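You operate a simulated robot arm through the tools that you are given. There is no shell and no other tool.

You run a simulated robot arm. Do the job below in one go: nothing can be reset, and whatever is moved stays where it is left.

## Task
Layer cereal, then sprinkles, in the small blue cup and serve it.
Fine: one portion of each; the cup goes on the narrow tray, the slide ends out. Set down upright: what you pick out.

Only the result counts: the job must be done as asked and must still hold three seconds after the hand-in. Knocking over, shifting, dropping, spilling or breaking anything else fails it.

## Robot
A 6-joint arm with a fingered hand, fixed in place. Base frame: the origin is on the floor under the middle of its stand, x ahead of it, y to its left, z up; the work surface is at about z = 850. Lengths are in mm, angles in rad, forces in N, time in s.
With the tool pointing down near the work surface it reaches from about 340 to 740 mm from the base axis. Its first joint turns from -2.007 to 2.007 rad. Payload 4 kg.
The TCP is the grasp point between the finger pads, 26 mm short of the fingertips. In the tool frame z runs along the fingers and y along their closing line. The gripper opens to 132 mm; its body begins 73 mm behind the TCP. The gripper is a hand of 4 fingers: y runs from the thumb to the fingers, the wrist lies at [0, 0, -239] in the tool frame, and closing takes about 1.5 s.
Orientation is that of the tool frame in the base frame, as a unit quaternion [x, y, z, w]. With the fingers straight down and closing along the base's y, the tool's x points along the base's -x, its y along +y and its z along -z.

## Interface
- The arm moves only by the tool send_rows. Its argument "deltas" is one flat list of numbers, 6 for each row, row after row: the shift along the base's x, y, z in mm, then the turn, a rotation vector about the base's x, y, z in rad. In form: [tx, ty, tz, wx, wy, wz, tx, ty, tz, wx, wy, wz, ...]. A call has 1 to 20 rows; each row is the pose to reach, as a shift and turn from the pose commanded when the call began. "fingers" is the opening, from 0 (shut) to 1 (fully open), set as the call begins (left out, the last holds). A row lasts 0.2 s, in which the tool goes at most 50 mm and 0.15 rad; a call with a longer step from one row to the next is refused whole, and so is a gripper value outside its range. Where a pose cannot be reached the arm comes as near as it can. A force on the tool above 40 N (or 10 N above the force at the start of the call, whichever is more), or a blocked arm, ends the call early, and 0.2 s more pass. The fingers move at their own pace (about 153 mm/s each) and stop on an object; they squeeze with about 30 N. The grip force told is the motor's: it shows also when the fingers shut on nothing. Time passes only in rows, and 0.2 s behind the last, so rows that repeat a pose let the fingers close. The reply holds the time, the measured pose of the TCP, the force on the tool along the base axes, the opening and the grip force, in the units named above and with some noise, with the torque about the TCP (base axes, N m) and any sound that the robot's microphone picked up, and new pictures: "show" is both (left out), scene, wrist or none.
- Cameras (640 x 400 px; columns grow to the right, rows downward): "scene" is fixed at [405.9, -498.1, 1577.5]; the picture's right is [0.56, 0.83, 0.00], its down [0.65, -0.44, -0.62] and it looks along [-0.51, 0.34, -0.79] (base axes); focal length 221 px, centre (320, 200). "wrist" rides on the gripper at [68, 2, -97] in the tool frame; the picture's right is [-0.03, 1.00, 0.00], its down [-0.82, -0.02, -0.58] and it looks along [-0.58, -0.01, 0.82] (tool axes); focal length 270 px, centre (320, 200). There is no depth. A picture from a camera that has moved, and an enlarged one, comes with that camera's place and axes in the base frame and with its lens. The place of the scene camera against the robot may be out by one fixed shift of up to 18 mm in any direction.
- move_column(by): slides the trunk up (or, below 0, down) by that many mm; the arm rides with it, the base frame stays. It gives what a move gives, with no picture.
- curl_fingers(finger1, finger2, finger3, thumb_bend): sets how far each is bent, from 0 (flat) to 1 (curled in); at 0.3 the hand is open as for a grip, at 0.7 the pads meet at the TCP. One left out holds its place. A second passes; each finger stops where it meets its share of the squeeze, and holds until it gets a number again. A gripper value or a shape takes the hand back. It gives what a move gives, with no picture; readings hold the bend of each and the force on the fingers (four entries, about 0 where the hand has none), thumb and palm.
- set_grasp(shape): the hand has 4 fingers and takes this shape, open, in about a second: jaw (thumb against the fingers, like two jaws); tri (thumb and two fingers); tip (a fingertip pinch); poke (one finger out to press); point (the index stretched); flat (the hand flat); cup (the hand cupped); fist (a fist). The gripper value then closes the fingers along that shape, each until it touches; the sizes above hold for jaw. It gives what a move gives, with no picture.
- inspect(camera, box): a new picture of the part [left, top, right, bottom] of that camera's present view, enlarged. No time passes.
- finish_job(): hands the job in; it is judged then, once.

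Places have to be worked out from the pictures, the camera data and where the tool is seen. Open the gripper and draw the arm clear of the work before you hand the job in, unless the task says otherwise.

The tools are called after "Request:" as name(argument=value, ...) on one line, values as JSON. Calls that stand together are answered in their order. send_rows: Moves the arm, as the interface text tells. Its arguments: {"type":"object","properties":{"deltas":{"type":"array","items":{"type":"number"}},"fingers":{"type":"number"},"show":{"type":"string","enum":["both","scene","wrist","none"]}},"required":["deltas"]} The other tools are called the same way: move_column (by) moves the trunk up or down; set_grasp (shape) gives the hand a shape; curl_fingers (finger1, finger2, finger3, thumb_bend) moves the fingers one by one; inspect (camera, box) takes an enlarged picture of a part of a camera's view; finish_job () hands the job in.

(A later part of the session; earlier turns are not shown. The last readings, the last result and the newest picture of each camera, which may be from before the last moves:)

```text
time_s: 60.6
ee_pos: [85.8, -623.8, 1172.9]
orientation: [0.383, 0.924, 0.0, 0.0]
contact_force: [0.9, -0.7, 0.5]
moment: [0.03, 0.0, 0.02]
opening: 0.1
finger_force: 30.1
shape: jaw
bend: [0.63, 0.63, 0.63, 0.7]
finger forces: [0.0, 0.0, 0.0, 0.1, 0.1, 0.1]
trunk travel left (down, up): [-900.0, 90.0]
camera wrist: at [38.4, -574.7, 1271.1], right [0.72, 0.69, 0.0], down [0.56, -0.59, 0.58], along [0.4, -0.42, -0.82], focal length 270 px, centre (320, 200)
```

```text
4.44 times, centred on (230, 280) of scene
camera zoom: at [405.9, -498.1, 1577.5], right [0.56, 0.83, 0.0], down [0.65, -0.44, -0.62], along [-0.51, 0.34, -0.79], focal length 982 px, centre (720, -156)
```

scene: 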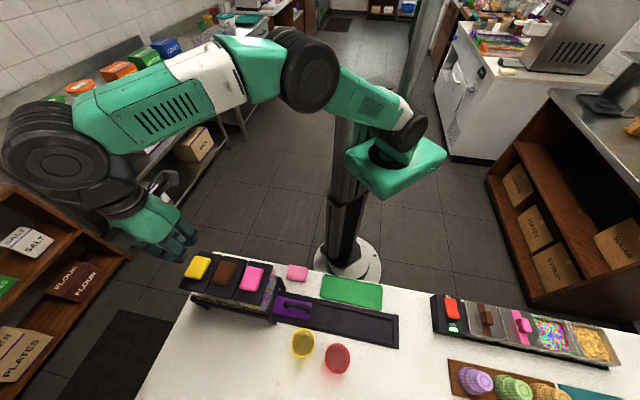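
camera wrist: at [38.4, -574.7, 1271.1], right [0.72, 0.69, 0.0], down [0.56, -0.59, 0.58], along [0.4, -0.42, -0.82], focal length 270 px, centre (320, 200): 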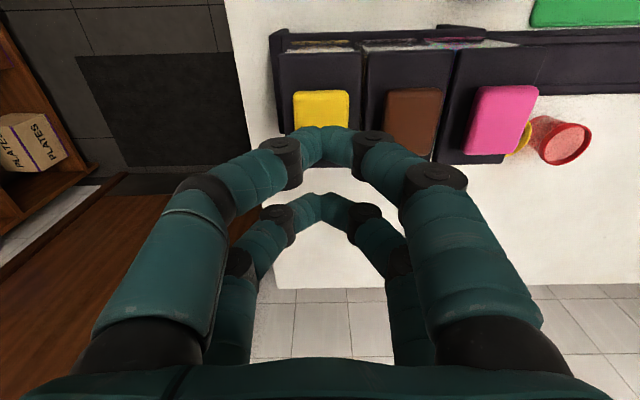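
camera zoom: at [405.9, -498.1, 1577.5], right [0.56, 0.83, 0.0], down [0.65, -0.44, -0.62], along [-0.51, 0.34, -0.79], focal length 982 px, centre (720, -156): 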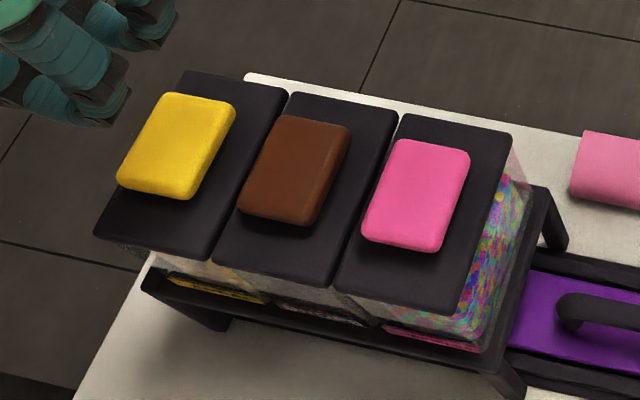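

The pad sprang back up. To check whether cereal dropped, I back off toward the robot, tilt the hand and look under the frame into the cup from the inner side.

Request:
send_rows(deltas=[-20, 20, 0, 0, 0, 0, -45, 45, 0, 0, 0, 0, -65, 65, 0, -0.09, -0.09, 0, -65, 65, 0, -0.18, -0.18, 0, -65, 65, -20, -0.2828, -0.2828, 0, -65, 65, -60, -0.2828, -0.2828, 0, -65, 65, -100, -0.2828, -0.2828, 0, -65, 65, -140, -0.2828, -0.2828, 0, -65, 65, -175, -0.2828, -0.2828, 0, -65, 65, -195, -0.2828, -0.2828, 0, -65, 65, -195, -0.2828, -0.2828, 0], fingers=1.0, show="both")

Request:
inspect(camera="wrist", box=[220, 80, 420, 240])

```text
time_s: 63.0
ee_pos: [30.0, -581.4, 998.3]
orientation: [0.38, 0.907, -0.068, 0.17]
contact_force: [-26.5, 19.2, 5.2]
moment: [0.4, -0.28, 2.78]
opening: 131.9
finger_force: 0.1
shape: jaw
bend: [0.3, 0.23, 0.3, 0.3]
finger forces: [0.0, 32.0, 0.0, 0.0, 0.0, 0.0]
out of reach, approached as far as the arm can: row 8, 9, 10, 11
trunk travel left (down, up): [-900.0, 90.0]
camera wrist: at [-39.7, -510.3, 1064.1], right [0.73, 0.68, 0.01], down [0.37, -0.41, 0.83], along [0.58, -0.6, -0.55], focal length 270 px, centre (320, 200)
```

scene: 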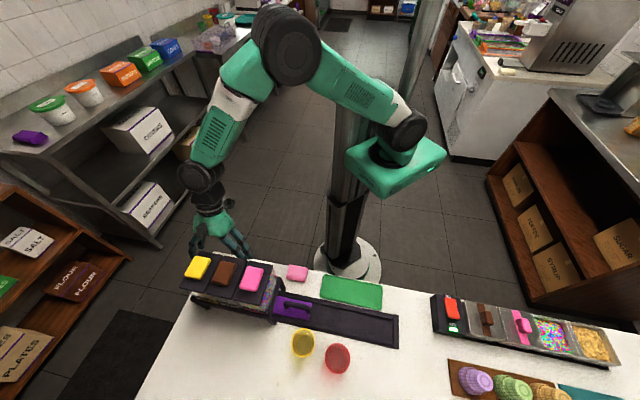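
wrist: 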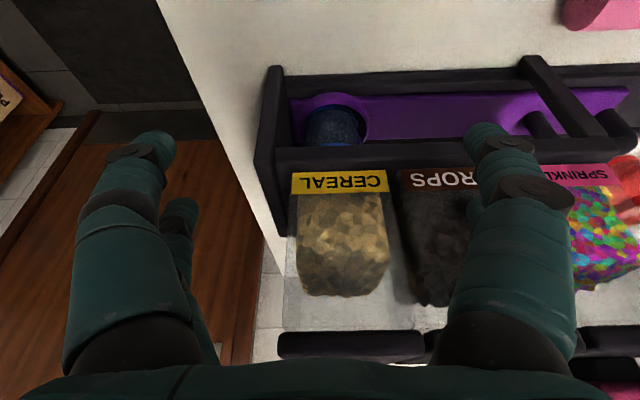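

```text
2.50 times, centred on (320, 160) of wrist
camera zoom: at [-39.7, -510.3, 1064.1], right [0.73, 0.68, 0.01], down [0.37, -0.41, 0.83], along [0.58, -0.6, -0.55], focal length 676 px, centre (320, 300)
```

zoom: 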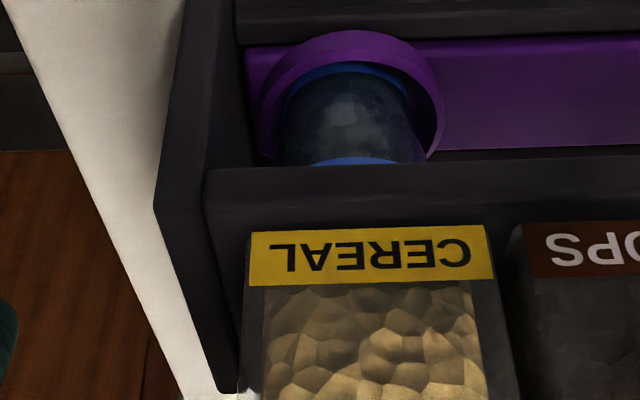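

Finger2 is pressing on the drops hopper (32 N) because that pose was out of reach and the arm drifted outward. I back away inward and up at once.

Request:
send_rows(deltas=[-8, 8, 2, 0, 0, 0, -14, 18, 15, 0, 0, 0, -14, 22, 45, 0, 0, 0, -12, 22, 75, 0, 0, 0, -12, 22, 75, 0, 0, 0], show="both")

Request:
inspect(camera="wrist", box=[220, 40, 500, 320])

Request:
inspect(camera="scene", box=[170, 235, 290, 325])

```text
time_s: 63.4
ee_pos: [28.7, -582.3, 1001.1]
orientation: [0.373, 0.91, -0.065, 0.17]
contact_force: [-9.5, 10.7, 2.2]
moment: [0.12, -0.03, 1.2]
opening: 132.0
finger_force: 0.1
shape: jaw
bend: [0.3, 0.23, 0.3, 0.3]
finger forces: [0.0, 13.8, 0.0, 0.0, 0.0, 0.0]
out of reach, approached as far as the arm can: row 1, 2
trunk travel left (down, up): [-900.0, 90.0]
stopped in row 2: the force on the tool passed its limit at 46 N (the readings are from after the stop); the commanded pose is now the measured one
camera wrist: at [-40.8, -513.3, 1067.7], right [0.72, 0.7, 0.02], down [0.38, -0.41, 0.83], along [0.59, -0.59, -0.55], focal length 270 px, centre (320, 200)
```

scene: 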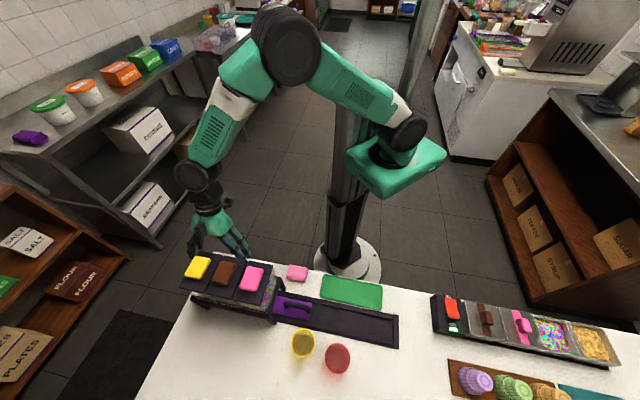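
wrist: 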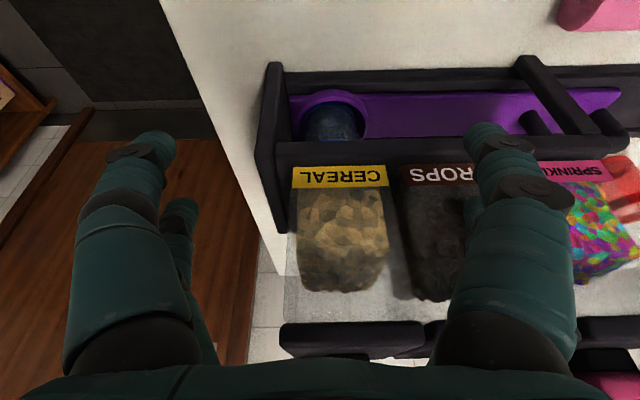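

```text
1.43 times, centred on (360, 180) of wrist
camera zoom: at [-40.8, -513.3, 1067.7], right [0.72, 0.7, 0.02], down [0.38, -0.41, 0.83], along [0.59, -0.59, -0.55], focal length 386 px, centre (263, 229)
```

zoom: 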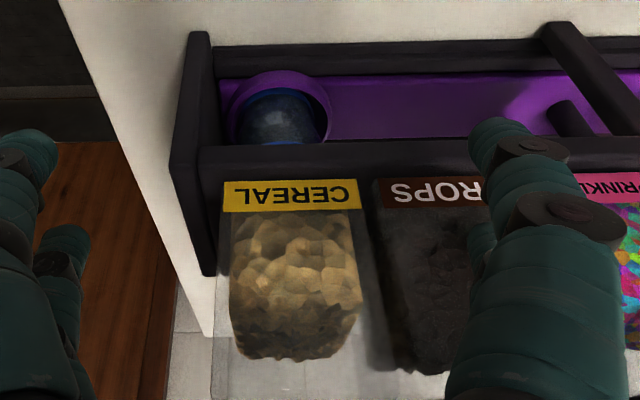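

```text
4.44 times, centred on (230, 280) of scene
camera zoom: at [405.9, -498.1, 1577.5], right [0.56, 0.83, 0.0], down [0.65, -0.44, -0.62], along [-0.51, 0.34, -0.79], focal length 982 px, centre (720, -156)
```

zoom: 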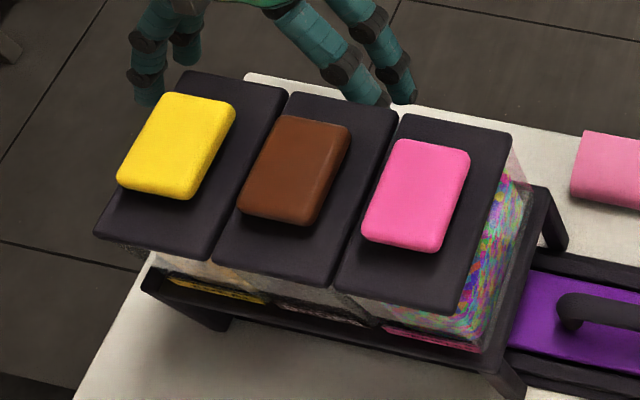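

The dispenser has not moved (its edges sit at the same pixels). I swing the hand in yaw so finger2 comes away from the hopper face, then read forces.

Request:
send_rows(deltas=[0, 0, 2, 0, 0, 0.08, 0, 0, 4, 0, 0, 0.16, 0, 0, 6, 0, 0, 0.2], show="wrist")

```text
time_s: 64.0
ee_pos: [34.0, -593.2, 1008.1]
orientation: [0.32, 0.932, -0.047, 0.163]
contact_force: [-11.3, 10.3, 0.1]
moment: [0.09, 0.14, 1.36]
opening: 132.0
finger_force: 0.1
shape: jaw
bend: [0.3, 0.23, 0.3, 0.3]
finger forces: [0.1, 15.8, 0.1, 0.0, 0.0, 0.0]
out of reach, approached as far as the arm can: row 1, 2
trunk travel left (down, up): [-900.0, 90.0]
stopped in row 2: the force on the tool passed its limit at 42 N (the readings are from after the stop); the commanded pose is now the measured one
camera wrist: at [-42.2, -533.7, 1077.4], right [0.63, 0.78, 0.03], down [0.43, -0.38, 0.82], along [0.64, -0.5, -0.58], focal length 270 px, centre (320, 200)
```

wrist: 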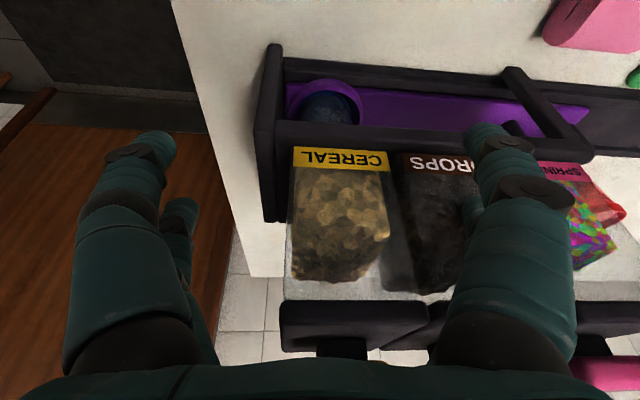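

The arm drifts outward when a target is unreachable, so I only use moves well inside reach: up with a gentler inward component, in small steps.

Request:
send_rows(deltas=[-1, 1, 4, 0, 0, 0, -2.5, 2.5, 8, 0, 0, 0], show="none")

```text
time_s: 64.5
ee_pos: [33.0, -591.5, 1017.3]
orientation: [0.321, 0.932, -0.046, 0.164]
contact_force: [-6.5, 9.9, -7.1]
moment: [-0.22, 0.49, 0.93]
opening: 132.0
finger_force: 0.0
shape: jaw
bend: [0.3, 0.25, 0.3, 0.3]
finger forces: [0.0, 11.2, 0.0, 0.1, 0.0, 0.1]
trunk travel left (down, up): [-900.0, 90.0]
```

That worked and force is falling. I continue slightly inward and up.

Request:
send_rows(deltas=[-2, 2, 2, 0, 0, 0, -4.5, 4.5, 4, 0, 0, 0], show="none")

```text
time_s: 65.2
ee_pos: [29.1, -589.7, 1021.1]
orientation: [0.323, 0.931, -0.047, 0.162]
contact_force: [0.1, -1.0, 0.3]
moment: [-0.01, 0.0, 0.0]
opening: 132.0
finger_force: 0.0
shape: jaw
bend: [0.3, 0.3, 0.3, 0.3]
finger forces: [0.0, 0.1, 0.1, 0.1, 0.0, 0.0]
trunk travel left (down, up): [-900.0, 90.0]
```

Contact is gone. I keep rising with inward motion to clear the lid edges completely.

Request:
send_rows(deltas=[-2.5, 2.5, 4, 0, 0, 0, -5, 5, 10, 0, 0, 0, -10, 10, 20, 0, 0, 0, -14, 14, 30, 0, 0, 0, -18, 18, 50, 0, 0, 0, -20, 20, 80, 0, 0, 0, -20, 20, 120, 0, 0, 0, -20, 20, 150, 0, 0, 0], show="both")

Request:
inspect(camera="scene", box=[170, 235, 290, 325])

Request:
inspect(camera="scene", box=[170, 240, 410, 390])

```text
time_s: 67.0
ee_pos: [8.7, -567.5, 1172.7]
orientation: [0.321, 0.931, -0.047, 0.166]
contact_force: [-0.9, 0.2, 0.0]
moment: [-0.03, -0.02, -0.01]
opening: 132.0
finger_force: 0.1
shape: jaw
bend: [0.3, 0.3, 0.3, 0.3]
finger forces: [0.0, 0.0, 0.0, 0.0, 0.1, 0.0]
trunk travel left (down, up): [-900.0, 90.0]
camera wrist: at [-67.1, -507.2, 1240.6], right [0.63, 0.77, 0.03], down [0.43, -0.38, 0.82], along [0.64, -0.51, -0.57], focal length 270 px, centre (320, 200)
```

scene: 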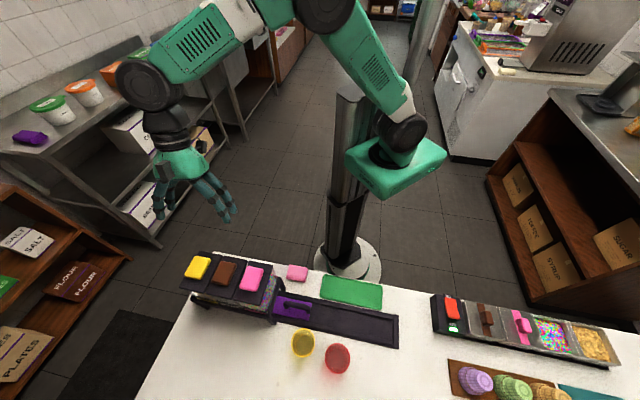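
wrist: 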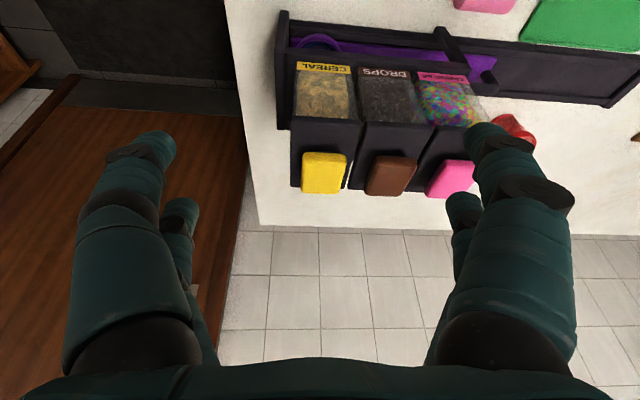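

```text
4.44 times, centred on (230, 280) of scene
camera zoom: at [405.9, -498.1, 1577.5], right [0.56, 0.83, 0.0], down [0.65, -0.44, -0.62], along [-0.51, 0.34, -0.79], focal length 982 px, centre (720, -156)
```

zoom: 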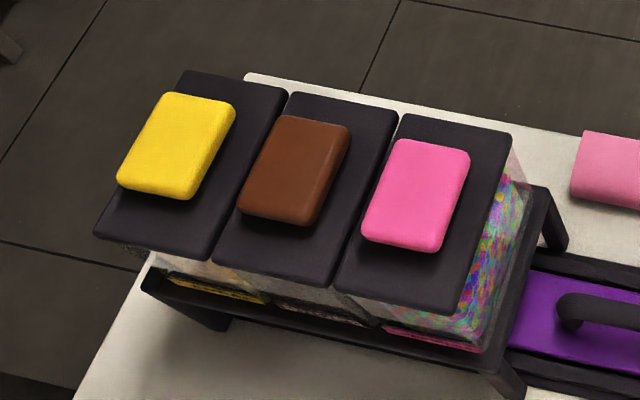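

```text
2.67 times, centred on (290, 315) of scene
camera zoom: at [405.9, -498.1, 1577.5], right [0.56, 0.83, 0.0], down [0.65, -0.44, -0.62], along [-0.51, 0.34, -0.79], focal length 589 px, centre (400, -107)
```

zoom: 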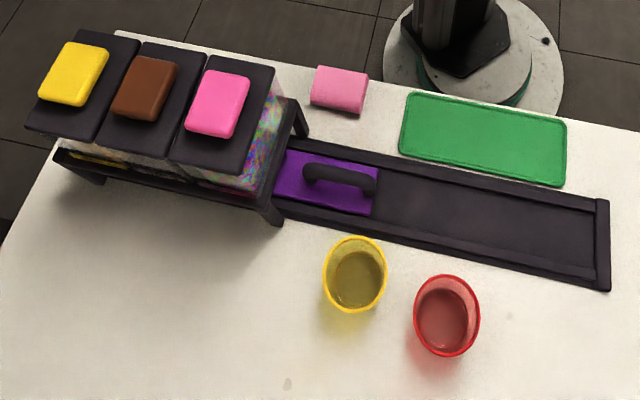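

Nothing has shifted: dispenser, cups and slide are where they were. From here I can also glimpse the bowl behind the frame, so I zoom there to look for cereal in the cup.

Request:
inspect(camera="wrist", box=[280, 20, 370, 80])

Request:
inspect(camera="wrist", box=[280, 0, 520, 200])

```text
6.67 times, centred on (325, 50) of wrist
camera zoom: at [-67.1, -507.2, 1240.6], right [0.63, 0.77, 0.03], down [0.43, -0.38, 0.82], along [0.64, -0.51, -0.57], focal length 1802 px, centre (287, 1200)
```

zoom: 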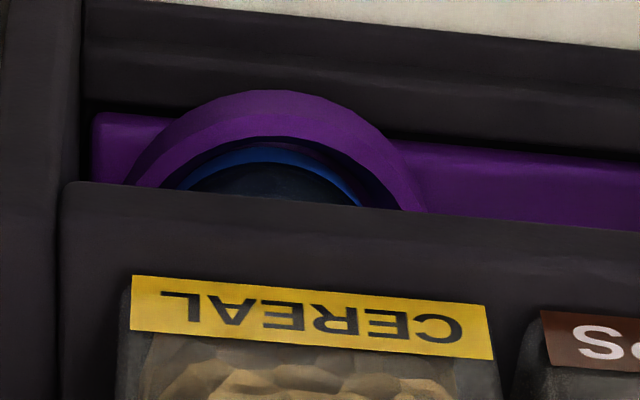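

```text
2.00 times, centred on (400, 100) of wrist
camera zoom: at [-67.1, -507.2, 1240.6], right [0.63, 0.77, 0.03], down [0.43, -0.38, 0.82], along [0.64, -0.51, -0.57], focal length 541 px, centre (160, 400)
```

zoom: 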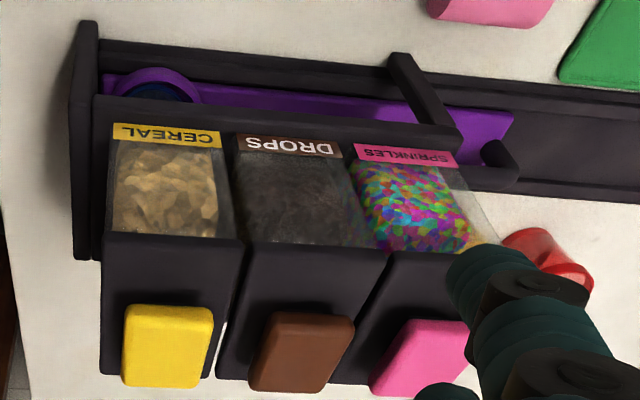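

It isn't conclusive from here, so I'll pull the slide out and look straight into the cup. I restore the square, vertical hand orientation and move to above the rail near the handle.

Request:
send_rows(deltas=[22.5, 11, 10, 0.0324, 0.0038, -0.1394, 45, 22, 10, 0.0648, 0.0077, -0.2788, 67.6, 33.1, 10, 0.0972, 0.0115, -0.4183, 90.2, 44.2, 10, 0.1296, 0.0153, -0.5577, 112.7, 55.2, 10, 0.162, 0.0191, -0.6971, 135.3, 66.3, 10, 0.1945, 0.023, -0.8365, 157.8, 77.3, 10, 0.2269, 0.0268, -0.9759, 180.4, 88.4, 10, 0.2593, 0.0306, -1.1153, 203, 99.4, 10, 0.2917, 0.0344, -1.2548, 225.5, 110.5, 10, 0.3241, 0.0383, -1.3942, 248, 121.5, 10, 0.3565, 0.0421, -1.5336, 270.6, 132.6, 10, 0.3889, 0.0459, -1.673, 270.6, 132.6, 10, 0.3889, 0.0459, -1.673], fingers=0.18, show="both")

```text
time_s: 69.8
ee_pos: [280.3, -434.4, 1181.3]
orientation: [0.924, 0.383, 0.001, -0.001]
contact_force: [-0.2, 0.2, 1.1]
moment: [-0.01, -0.02, -0.01]
opening: 24.0
finger_force: 0.1
shape: jaw
bend: [0.73, 0.73, 0.73, 0.7]
finger forces: [0.0, 0.0, 0.0, 0.0, 0.0, 0.0]
trunk travel left (down, up): [-900.0, 90.0]
camera wrist: at [330.1, -388.4, 1277.9], right [0.69, -0.72, 0.0], down [-0.59, -0.56, 0.58], along [-0.42, -0.4, -0.82], focal length 270 px, centre (320, 200)
```

scene: 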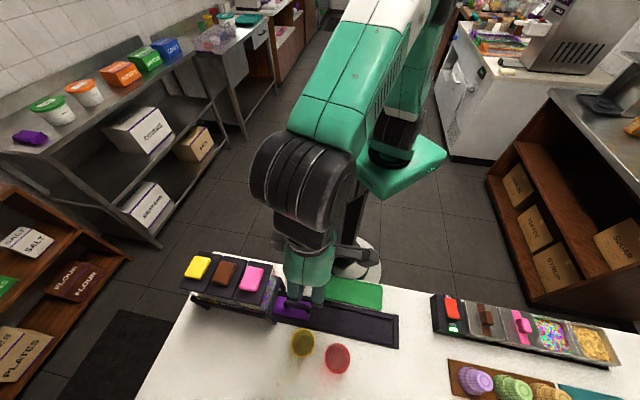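
wrist: 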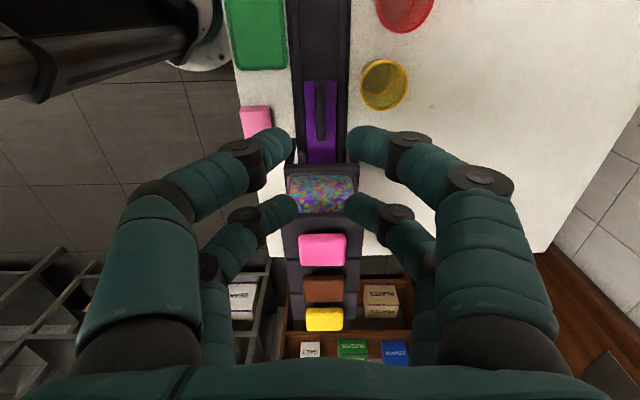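

I lower toward the handle along the same path I left by, stopping 50 mm above to check alignment.

Request:
send_rows(deltas=[-8, -8, -40, -0.07, 0.07, 0, -16, -15, -80, -0.1414, 0.1414, 0, -24, -23, -120, -0.1414, 0.1414, 0, -32.2, -30.6, -160, -0.1414, 0.1414, 0, -32.2, -30.6, -200, -0.1414, 0.1414, 0, -32.2, -30.6, -230, -0.1414, 0.1414, 0, -32.2, -30.6, -230, -0.1414, 0.1414, 0], show="both")

Request:
inspect(camera="wrist", box=[200, 40, 440, 240])

```text
time_s: 71.3
ee_pos: [246.6, -465.1, 949.9]
orientation: [0.919, 0.381, -0.092, 0.036]
contact_force: [0.0, -0.4, 0.9]
moment: [-0.02, 0.02, 0.03]
opening: 24.2
finger_force: 0.0
shape: jaw
bend: [0.73, 0.73, 0.73, 0.7]
finger forces: [0.0, 0.0, 0.0, 0.1, 0.0, 0.1]
trunk travel left (down, up): [-900.0, 90.0]
camera wrist: at [310.0, -405.6, 1032.5], right [0.69, -0.72, 0.0], down [-0.5, -0.47, 0.73], along [-0.52, -0.5, -0.69], focal length 270 px, centre (320, 200)
```

scene: 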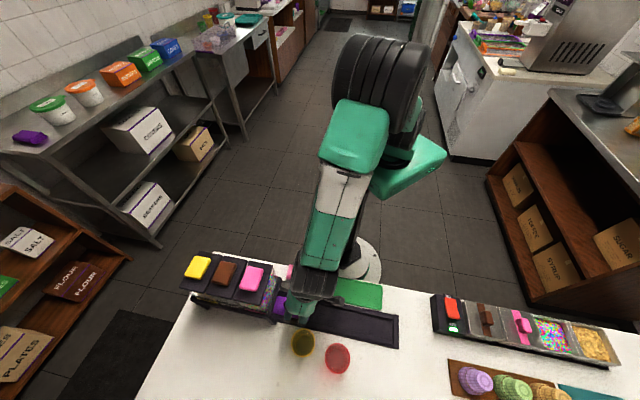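
wrist: 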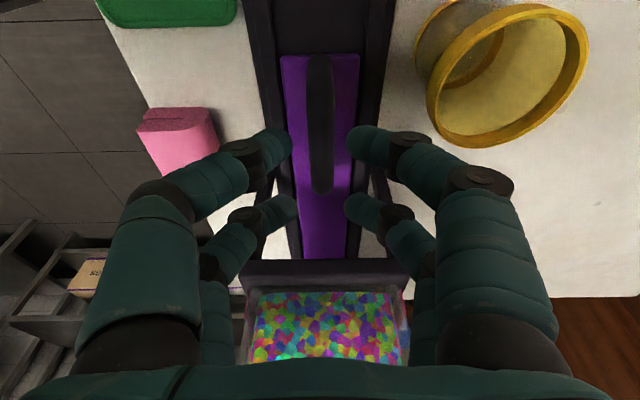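

```text
2.00 times, centred on (320, 140) of wrist
camera zoom: at [310.0, -405.6, 1032.5], right [0.69, -0.72, 0.0], down [-0.5, -0.47, 0.73], along [-0.52, -0.5, -0.69], focal length 541 px, centre (320, 320)
```

zoom: 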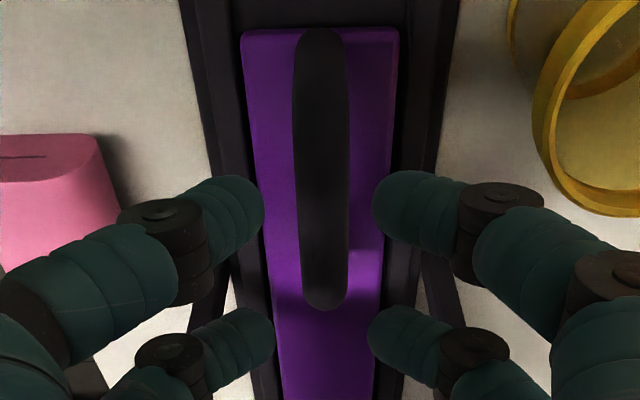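

The handle is centred within 1 mm. I descend to straddle the bar.

Request:
send_rows(deltas=[0.6, -0.6, -12, 0, 0, 0, 0.6, -0.6, -24, 0, 0, 0, 0.6, -0.6, -36, 0, 0, 0, 0.6, -0.6, -45, 0, 0, 0, 0.6, -0.6, -50, 0, 0, 0, 0.6, -0.6, -50, 0, 0, 0], show="wrist")

Request:
send_rows(deltas=[0, 0, 0, 0, 0, 0, 0, 0, 0, 0, 0, 0, 0, 0, 0, 0, 0, 0, 0, 0, 0, 0, 0, 0], fingers=0.0, show="wrist")

Request:
inspect(camera="wrist", box=[200, 60, 440, 260])

```text
time_s: 72.8
ee_pos: [246.0, -466.8, 901.6]
orientation: [0.919, 0.381, -0.091, 0.037]
contact_force: [0.3, 0.2, 0.7]
moment: [-0.03, 0.04, 0.0]
opening: 24.0
finger_force: 0.1
shape: jaw
bend: [0.73, 0.73, 0.73, 0.7]
finger forces: [0.0, 0.0, 0.0, 0.1, 0.0, 0.0]
trunk travel left (down, up): [-900.0, 90.0]
camera wrist: at [309.5, -407.5, 983.0], right [0.69, -0.72, 0.0], down [-0.5, -0.47, 0.73], along [-0.52, -0.5, -0.69], focal length 270 px, centre (320, 200)
```

wrist: 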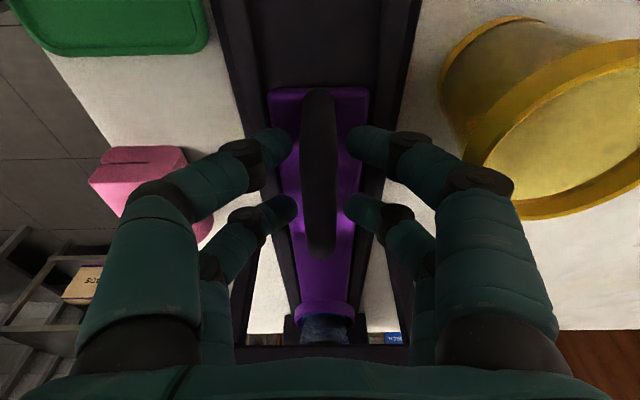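

```text
time_s: 73.8
ee_pos: [247.4, -467.3, 901.1]
orientation: [0.919, 0.381, -0.092, 0.037]
contact_force: [-1.7, -1.5, -1.1]
moment: [-0.06, 0.07, -0.01]
opening: 0.0
finger_force: 29.6
shape: jaw
bend: [0.7, 0.63, 0.63, 0.71]
finger forces: [0.0, 0.0, 0.0, 0.0, 0.1, 0.1]
trunk travel left (down, up): [-900.0, 90.0]
camera wrist: at [309.3, -407.7, 983.0], right [0.69, -0.72, 0.0], down [-0.5, -0.47, 0.73], along [-0.52, -0.5, -0.69], focal length 270 px, centre (320, 200)
```

wrist: 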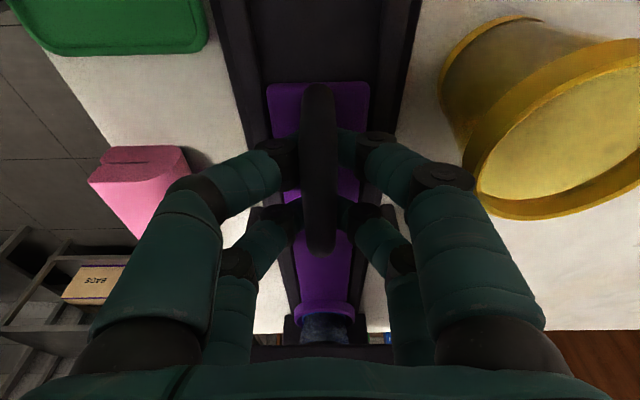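

```text
2.00 times, centred on (320, 160) of wrist
camera zoom: at [309.3, -407.7, 983.0], right [0.69, -0.72, 0.0], down [-0.5, -0.47, 0.73], along [-0.52, -0.5, -0.69], focal length 541 px, centre (320, 280)
```

zoom: 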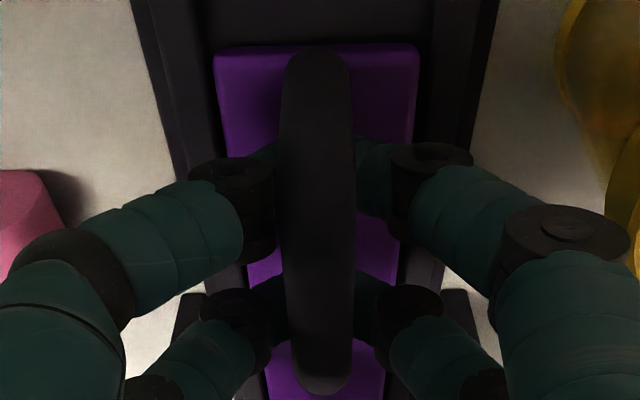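

Before pulling, I zoom on the cup visible beneath the frame; its colour looks different than before.

Request:
inspect(camera="wrist", box=[280, 290, 370, 350])

```text
6.67 times, centred on (325, 320) of wrist
camera zoom: at [309.3, -407.7, 983.0], right [0.69, -0.72, 0.0], down [-0.5, -0.47, 0.73], along [-0.52, -0.5, -0.69], focal length 1802 px, centre (287, -600)
```

zoom: 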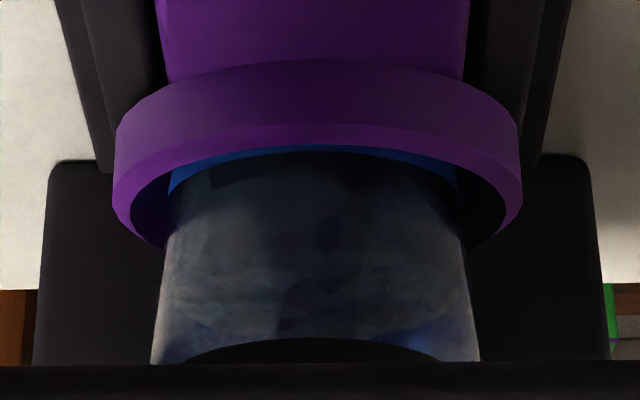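

The cup's lower part now shows a grayish-tan filling where it was clear blue before, so cereal appears to be in. I pull the slide back by ~132 mm to bring the cup under the sprinkles hopper and will confirm there.

Request:
send_rows(deltas=[3, 3, 0, 0, 0, 0, 9, 9, 0, 0, 0, 0, 16, 16, 0, 0, 0, 0, 23, 23, 0, 0, 0, 0, 30, 30, 0, 0, 0, 0, 37, 37, 0, 0, 0, 0, 44, 44, 0, 0, 0, 0, 51, 51, 0, 0, 0, 0, 58, 58, 0, 0, 0, 0, 65, 65, 0, 0, 0, 0, 72, 72, 0, 0, 0, 0, 79, 79, 0, 0, 0, 0, 86, 86, 0, 0, 0, 0, 91, 91, 0, 0, 0, 0, 93.3, 93.3, 0, 0, 0, 0, 93.3, 93.3, 0, 0, 0, 0], show="both")

Request:
inspect(camera="wrist", box=[260, 270, 390, 360])

Request:
inspect(camera="scene", box=[230, 260, 370, 370])

```text
time_s: 77.2
ee_pos: [340.3, -374.3, 900.4]
orientation: [0.919, 0.382, -0.091, 0.037]
contact_force: [-1.6, -0.8, 0.3]
moment: [0.0, 0.04, -0.01]
opening: 0.0
finger_force: 30.2
shape: jaw
bend: [0.7, 0.63, 0.63, 0.71]
finger forces: [0.0, 0.0, 0.0, 0.0, 0.0, 0.0]
trunk travel left (down, up): [-900.0, 90.0]
camera wrist: at [403.2, -314.1, 982.9], right [0.69, -0.72, 0.0], down [-0.5, -0.47, 0.73], along [-0.52, -0.5, -0.69], focal length 270 px, centre (320, 200)
```

scene: 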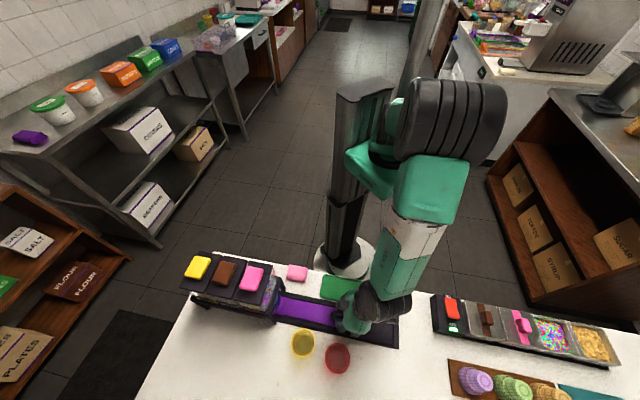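
wrist: 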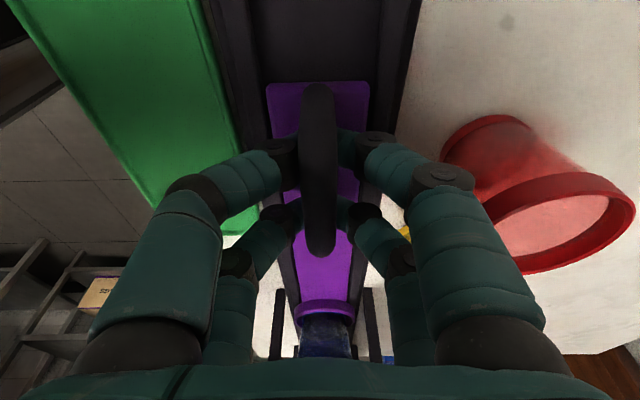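

```text
4.44 times, centred on (325, 315) of wrist
camera zoom: at [403.2, -314.1, 982.9], right [0.69, -0.72, 0.0], down [-0.5, -0.47, 0.73], along [-0.52, -0.5, -0.69], focal length 1201 px, centre (298, -311)
```

zoom: 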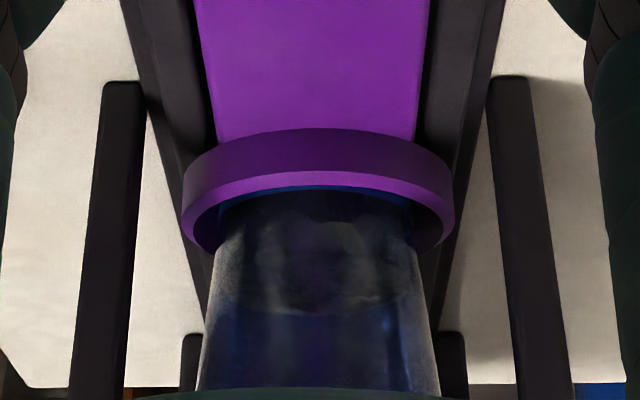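

```text
3.64 times, centred on (300, 315) of scene
camera zoom: at [405.9, -498.1, 1577.5], right [0.56, 0.83, 0.0], down [0.65, -0.44, -0.62], along [-0.51, 0.34, -0.79], focal length 804 px, centre (393, -218)
```

zoom: 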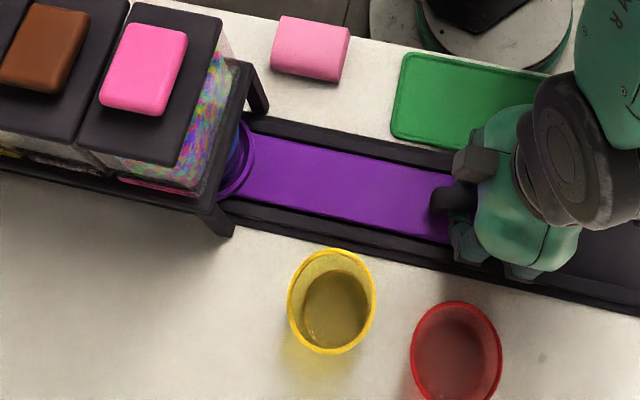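

Now the cup clearly shows a clumpy cereal layer in its lower half, and the bowl is just under the sprinkles hopper. I loosen the fingers and rise.

Request:
send_rows(deltas=[0, 0, 0, 0, 0, 0, 0, 0, 0, 0, 0, 0, 0, 0, 0, 0, 0, 0], fingers=0.18, show="wrist")

Request:
inspect(camera="wrist", box=[200, 60, 440, 260])

```text
time_s: 78.0
ee_pos: [340.8, -373.1, 899.9]
orientation: [0.919, 0.381, -0.09, 0.037]
contact_force: [0.0, 1.0, 0.1]
moment: [-0.01, 0.0, 0.04]
opening: 23.7
finger_force: 0.1
shape: jaw
bend: [0.73, 0.73, 0.73, 0.7]
finger forces: [0.0, 0.1, 0.1, 0.0, 0.0, 0.0]
trunk travel left (down, up): [-900.0, 90.0]
camera wrist: at [403.4, -314.0, 982.9], right [0.69, -0.72, 0.0], down [-0.5, -0.47, 0.73], along [-0.52, -0.5, -0.69], focal length 270 px, centre (320, 200)
```

wrist: 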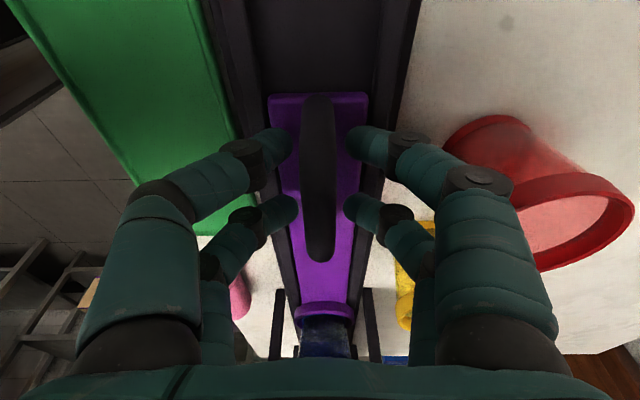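

```text
2.00 times, centred on (320, 160) of wrist
camera zoom: at [403.4, -314.0, 982.9], right [0.69, -0.72, 0.0], down [-0.5, -0.47, 0.73], along [-0.52, -0.5, -0.69], focal length 541 px, centre (320, 280)
```

zoom: 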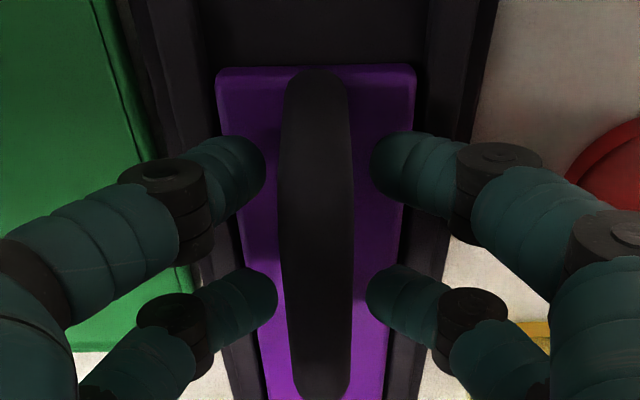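

The bowl is centred at t≈-249, matching the pink pad. I lift away, straighten the hand and rise to travelling height.

Request:
send_rows(deltas=[0, 0, 4, 0, 0, 0, 0, 0, 12, 0, 0, 0, 0, 0, 25, 0, 0, 0, 0, 0, 60, 0, 0, 0, 0, 0, 105, 0, 0, 0, 0, 0, 150, 0, 0, 0, 0, 0, 195, 0.07, -0.07, 0, 0, 0, 240, 0.1414, -0.1414, 0, 0, 0, 280, 0.1414, -0.1414, 0, 0, 0, 280, 0.1414, -0.1414, 0], show="scene")

Request:
send_rows(deltas=[-13, -13, 0, 0, 0, 0.13, -26, -26, 0, 0, 0, 0.26, -39, -40, 0, 0, 0, 0.39, -52, -53, 0, 0, 0, 0.52, -65, -66, 0, 0, 0, 0.65, -78, -79, 0, 0, 0, 0.78, -91, -92, 0, 0, 0, 0.92, -104, -105, 0, 0, 0, 1.06, -117, -118, 0, 0, 0, 1.2, -130, -131, 0, 0, 0, 1.34, -143, -144, 0, 0, 0, 1.48, -161.2, -158, 0, 0, 0, 1.5708, -161.2, -158, 0, 0, 0, 1.5708], fingers=1.0, show="both")

Request:
inspect(camera="wrist", box=[180, 60, 460, 260])

```text
time_s: 80.2
ee_pos: [342.6, -374.7, 1179.8]
orientation: [0.923, 0.384, 0.001, -0.002]
contact_force: [0.5, 0.6, -0.3]
moment: [-0.01, -0.02, 0.0]
opening: 23.8
finger_force: 0.2
shape: jaw
bend: [0.73, 0.73, 0.73, 0.7]
finger forces: [0.0, 0.0, 0.0, 0.0, 0.0, 0.0]
trunk travel left (down, up): [-900.0, 90.0]
```

scene: 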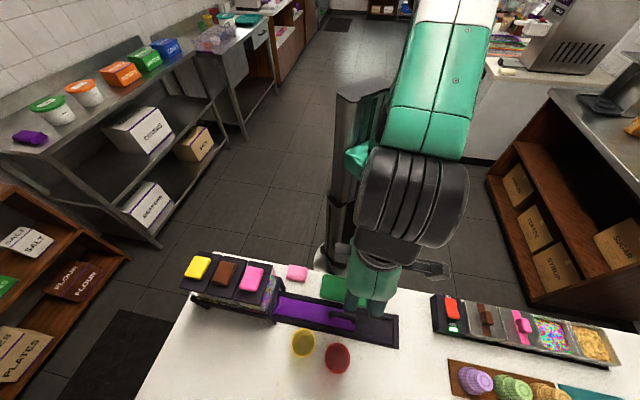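

```text
time_s: 83.0
ee_pos: [179.5, -530.0, 1181.0]
orientation: [0.381, 0.924, 0.0, -0.002]
contact_force: [-0.3, 0.0, -0.4]
moment: [-0.02, -0.02, 0.01]
opening: 131.6
finger_force: 0.1
shape: jaw
bend: [0.3, 0.3, 0.3, 0.3]
finger forces: [0.0, 0.0, 0.0, 0.0, 0.1, 0.0]
trunk travel left (down, up): [-900.0, 90.0]
camera wrist: at [132.4, -481.4, 1278.3], right [0.72, 0.69, 0.0], down [0.57, -0.59, 0.58], along [0.4, -0.42, -0.82], focal length 270 px, centre (320, 200)
```

scene: 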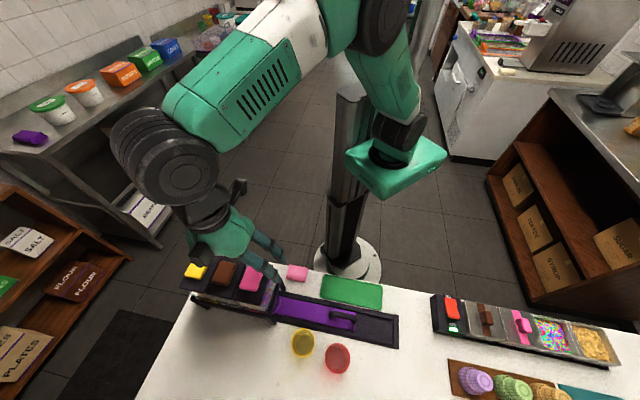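
wrist: 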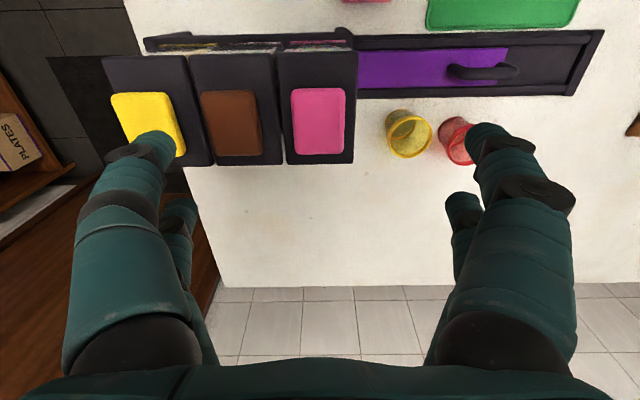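

```text
2.00 times, centred on (320, 160) of wrist
camera zoom: at [132.4, -481.4, 1278.3], right [0.72, 0.69, 0.0], down [0.57, -0.59, 0.58], along [0.4, -0.42, -0.82], focal length 541 px, centre (320, 280)
```

zoom: 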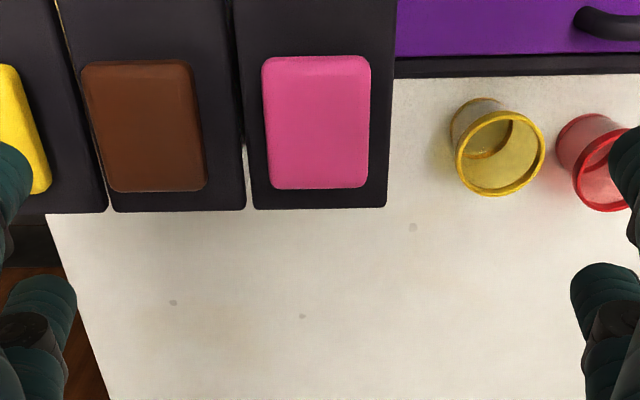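

The TCP is right above the pink pad (within 1.5 mm). I close the hand and come down to just above the pad.

Request:
send_rows(deltas=[0, 0, 0, 0, 0, 0, 0, 0, 0, 0, 0, 0, 0, 0, 0, 0, 0, 0, 0, 0, 0, 0, 0, 0, 0, 0, 0, 0, 0, 0, 0, -1, -30, 0, 0, 0, 0, -1, -60, 0, 0, 0, 0, -1, -70, 0, 0, 0, 0, -1, -75, 0, 0, 0, 0, -1, -75, 0, 0, 0], fingers=0.0, show="both")

Request:
inspect(camera="scene", box=[200, 235, 300, 310])

```text
time_s: 85.2
ee_pos: [180.8, -532.4, 1105.7]
orientation: [0.382, 0.924, 0.0, -0.001]
contact_force: [-0.7, 0.1, 2.0]
moment: [0.02, 0.03, -0.01]
opening: 0.1
finger_force: 30.4
shape: jaw
bend: [0.62, 0.63, 0.63, 0.7]
finger forces: [0.0, 0.0, 0.0, 0.1, 0.0, 0.1]
trunk travel left (down, up): [-900.0, 90.0]
camera wrist: at [134.0, -482.3, 1202.7], right [0.72, 0.69, 0.0], down [0.56, -0.59, 0.58], along [0.4, -0.42, -0.82], focal length 270 px, centre (320, 200)
```

scene: 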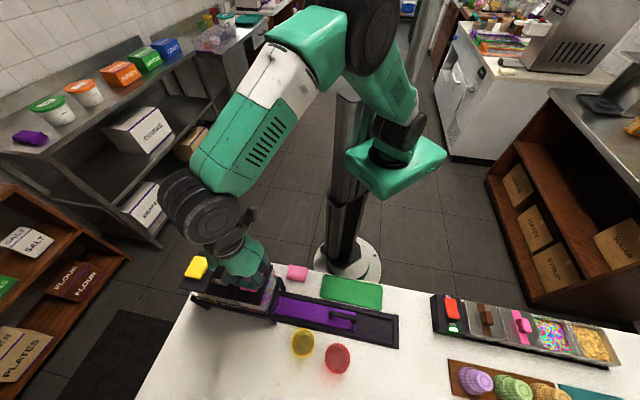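
wrist: 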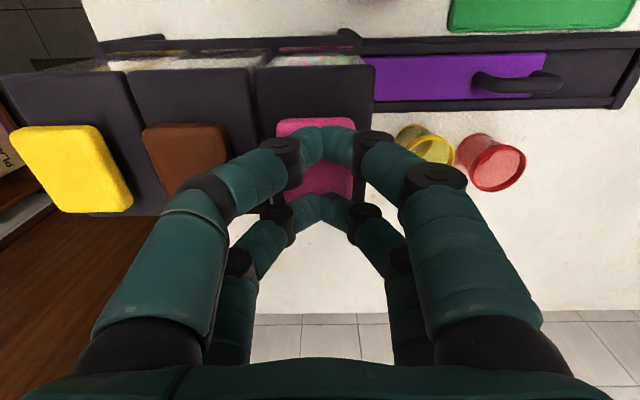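

```text
5.33 times, centred on (250, 272) of scene
camera zoom: at [405.9, -498.1, 1577.5], right [0.56, 0.83, 0.0], down [0.65, -0.44, -0.62], along [-0.51, 0.34, -0.79], focal length 1179 px, centre (693, -187)
```

zoom: 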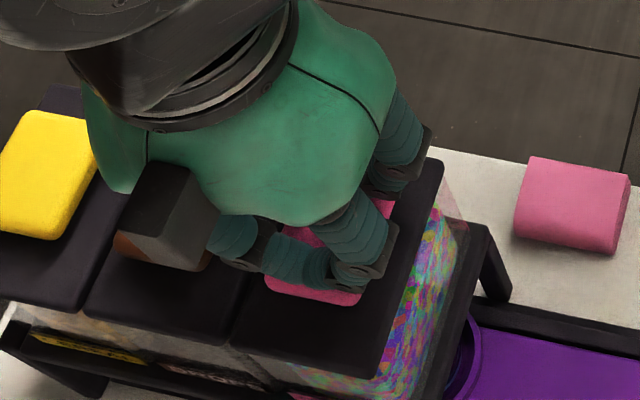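

I'm just above the pink pad. I press down in one smooth stroke to the same depth that worked for cereal.

Request:
send_rows(deltas=[0, 0, -3, 0, 0, 0, 0, 0, -5, 0, 0, 0, 0, 0, -7, 0, 0, 0, 0, 0, -9, 0, 0, 0, 0, 0, -11, 0, 0, 0, 0, 0, -13, 0, 0, 0], show="scene")

Request:
inspect(camera="scene", box=[200, 235, 300, 310])

```text
time_s: 86.5
ee_pos: [179.9, -532.4, 1097.3]
orientation: [0.382, 0.924, -0.003, 0.001]
contact_force: [5.1, -0.5, 31.7]
moment: [0.26, 0.11, -0.09]
opening: 0.0
finger_force: 30.0
shape: jaw
bend: [0.64, 0.63, 0.63, 0.7]
finger forces: [0.0, 0.1, 0.0, 0.0, 0.1, 0.0]
trunk travel left (down, up): [-900.0, 90.0]
```

scene: 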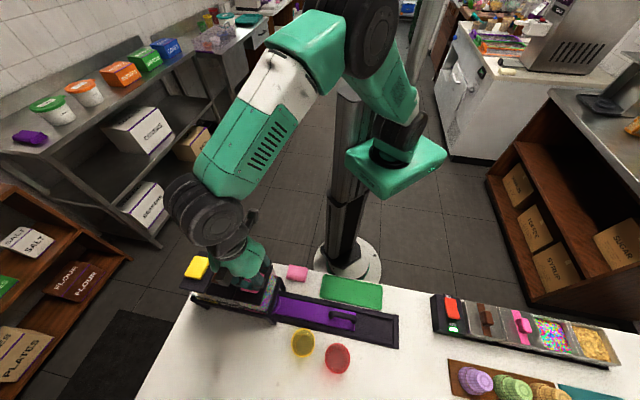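

```text
5.33 times, centred on (250, 272) of scene
camera zoom: at [405.9, -498.1, 1577.5], right [0.56, 0.83, 0.0], down [0.65, -0.44, -0.62], along [-0.51, 0.34, -0.79], focal length 1179 px, centre (693, -187)
```

zoom: 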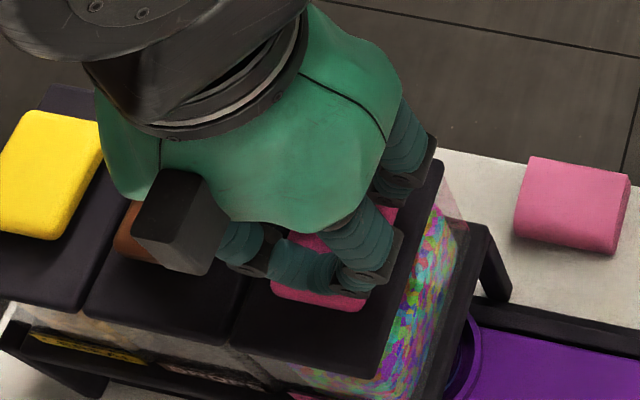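

The pad bottomed out at ~32 N. I release it and rise to travelling height.

Request:
send_rows(deltas=[0, 0, 6, 0, 0, 0, 0, 0, 16, 0, 0, 0, 0, 0, 45, 0, 0, 0, 0, 0, 88, 0, 0, 0, 0, 0, 88, 0, 0, 0], show="scene")

Request:
inspect(camera="scene", box=[170, 240, 410, 390])

```text
time_s: 87.8
ee_pos: [181.9, -534.2, 1180.3]
orientation: [0.382, 0.924, 0.0, -0.001]
contact_force: [1.4, -0.3, 0.3]
moment: [0.01, -0.04, 0.0]
opening: 0.1
finger_force: 30.2
shape: jaw
bend: [0.63, 0.63, 0.63, 0.7]
finger forces: [0.0, 0.0, 0.1, 0.1, 0.1, 0.1]
trunk travel left (down, up): [-900.0, 90.0]
```

scene: 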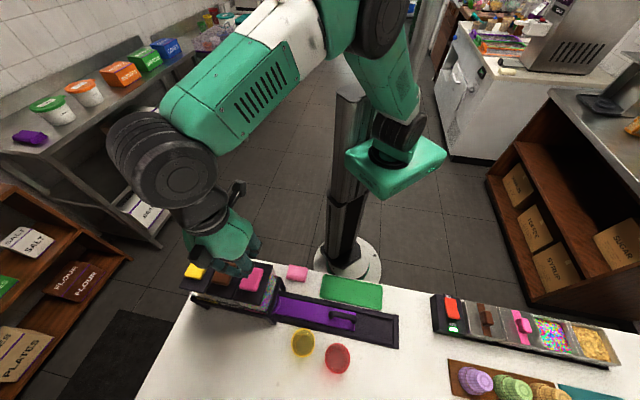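

```text
2.67 times, centred on (290, 315) of scene
camera zoom: at [405.9, -498.1, 1577.5], right [0.56, 0.83, 0.0], down [0.65, -0.44, -0.62], along [-0.51, 0.34, -0.79], focal length 589 px, centre (400, -107)
```

zoom: 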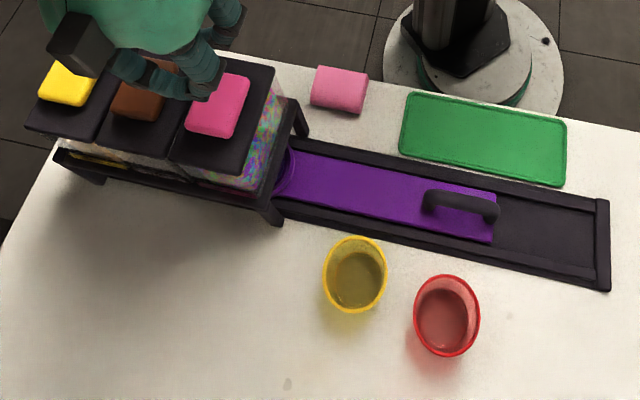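

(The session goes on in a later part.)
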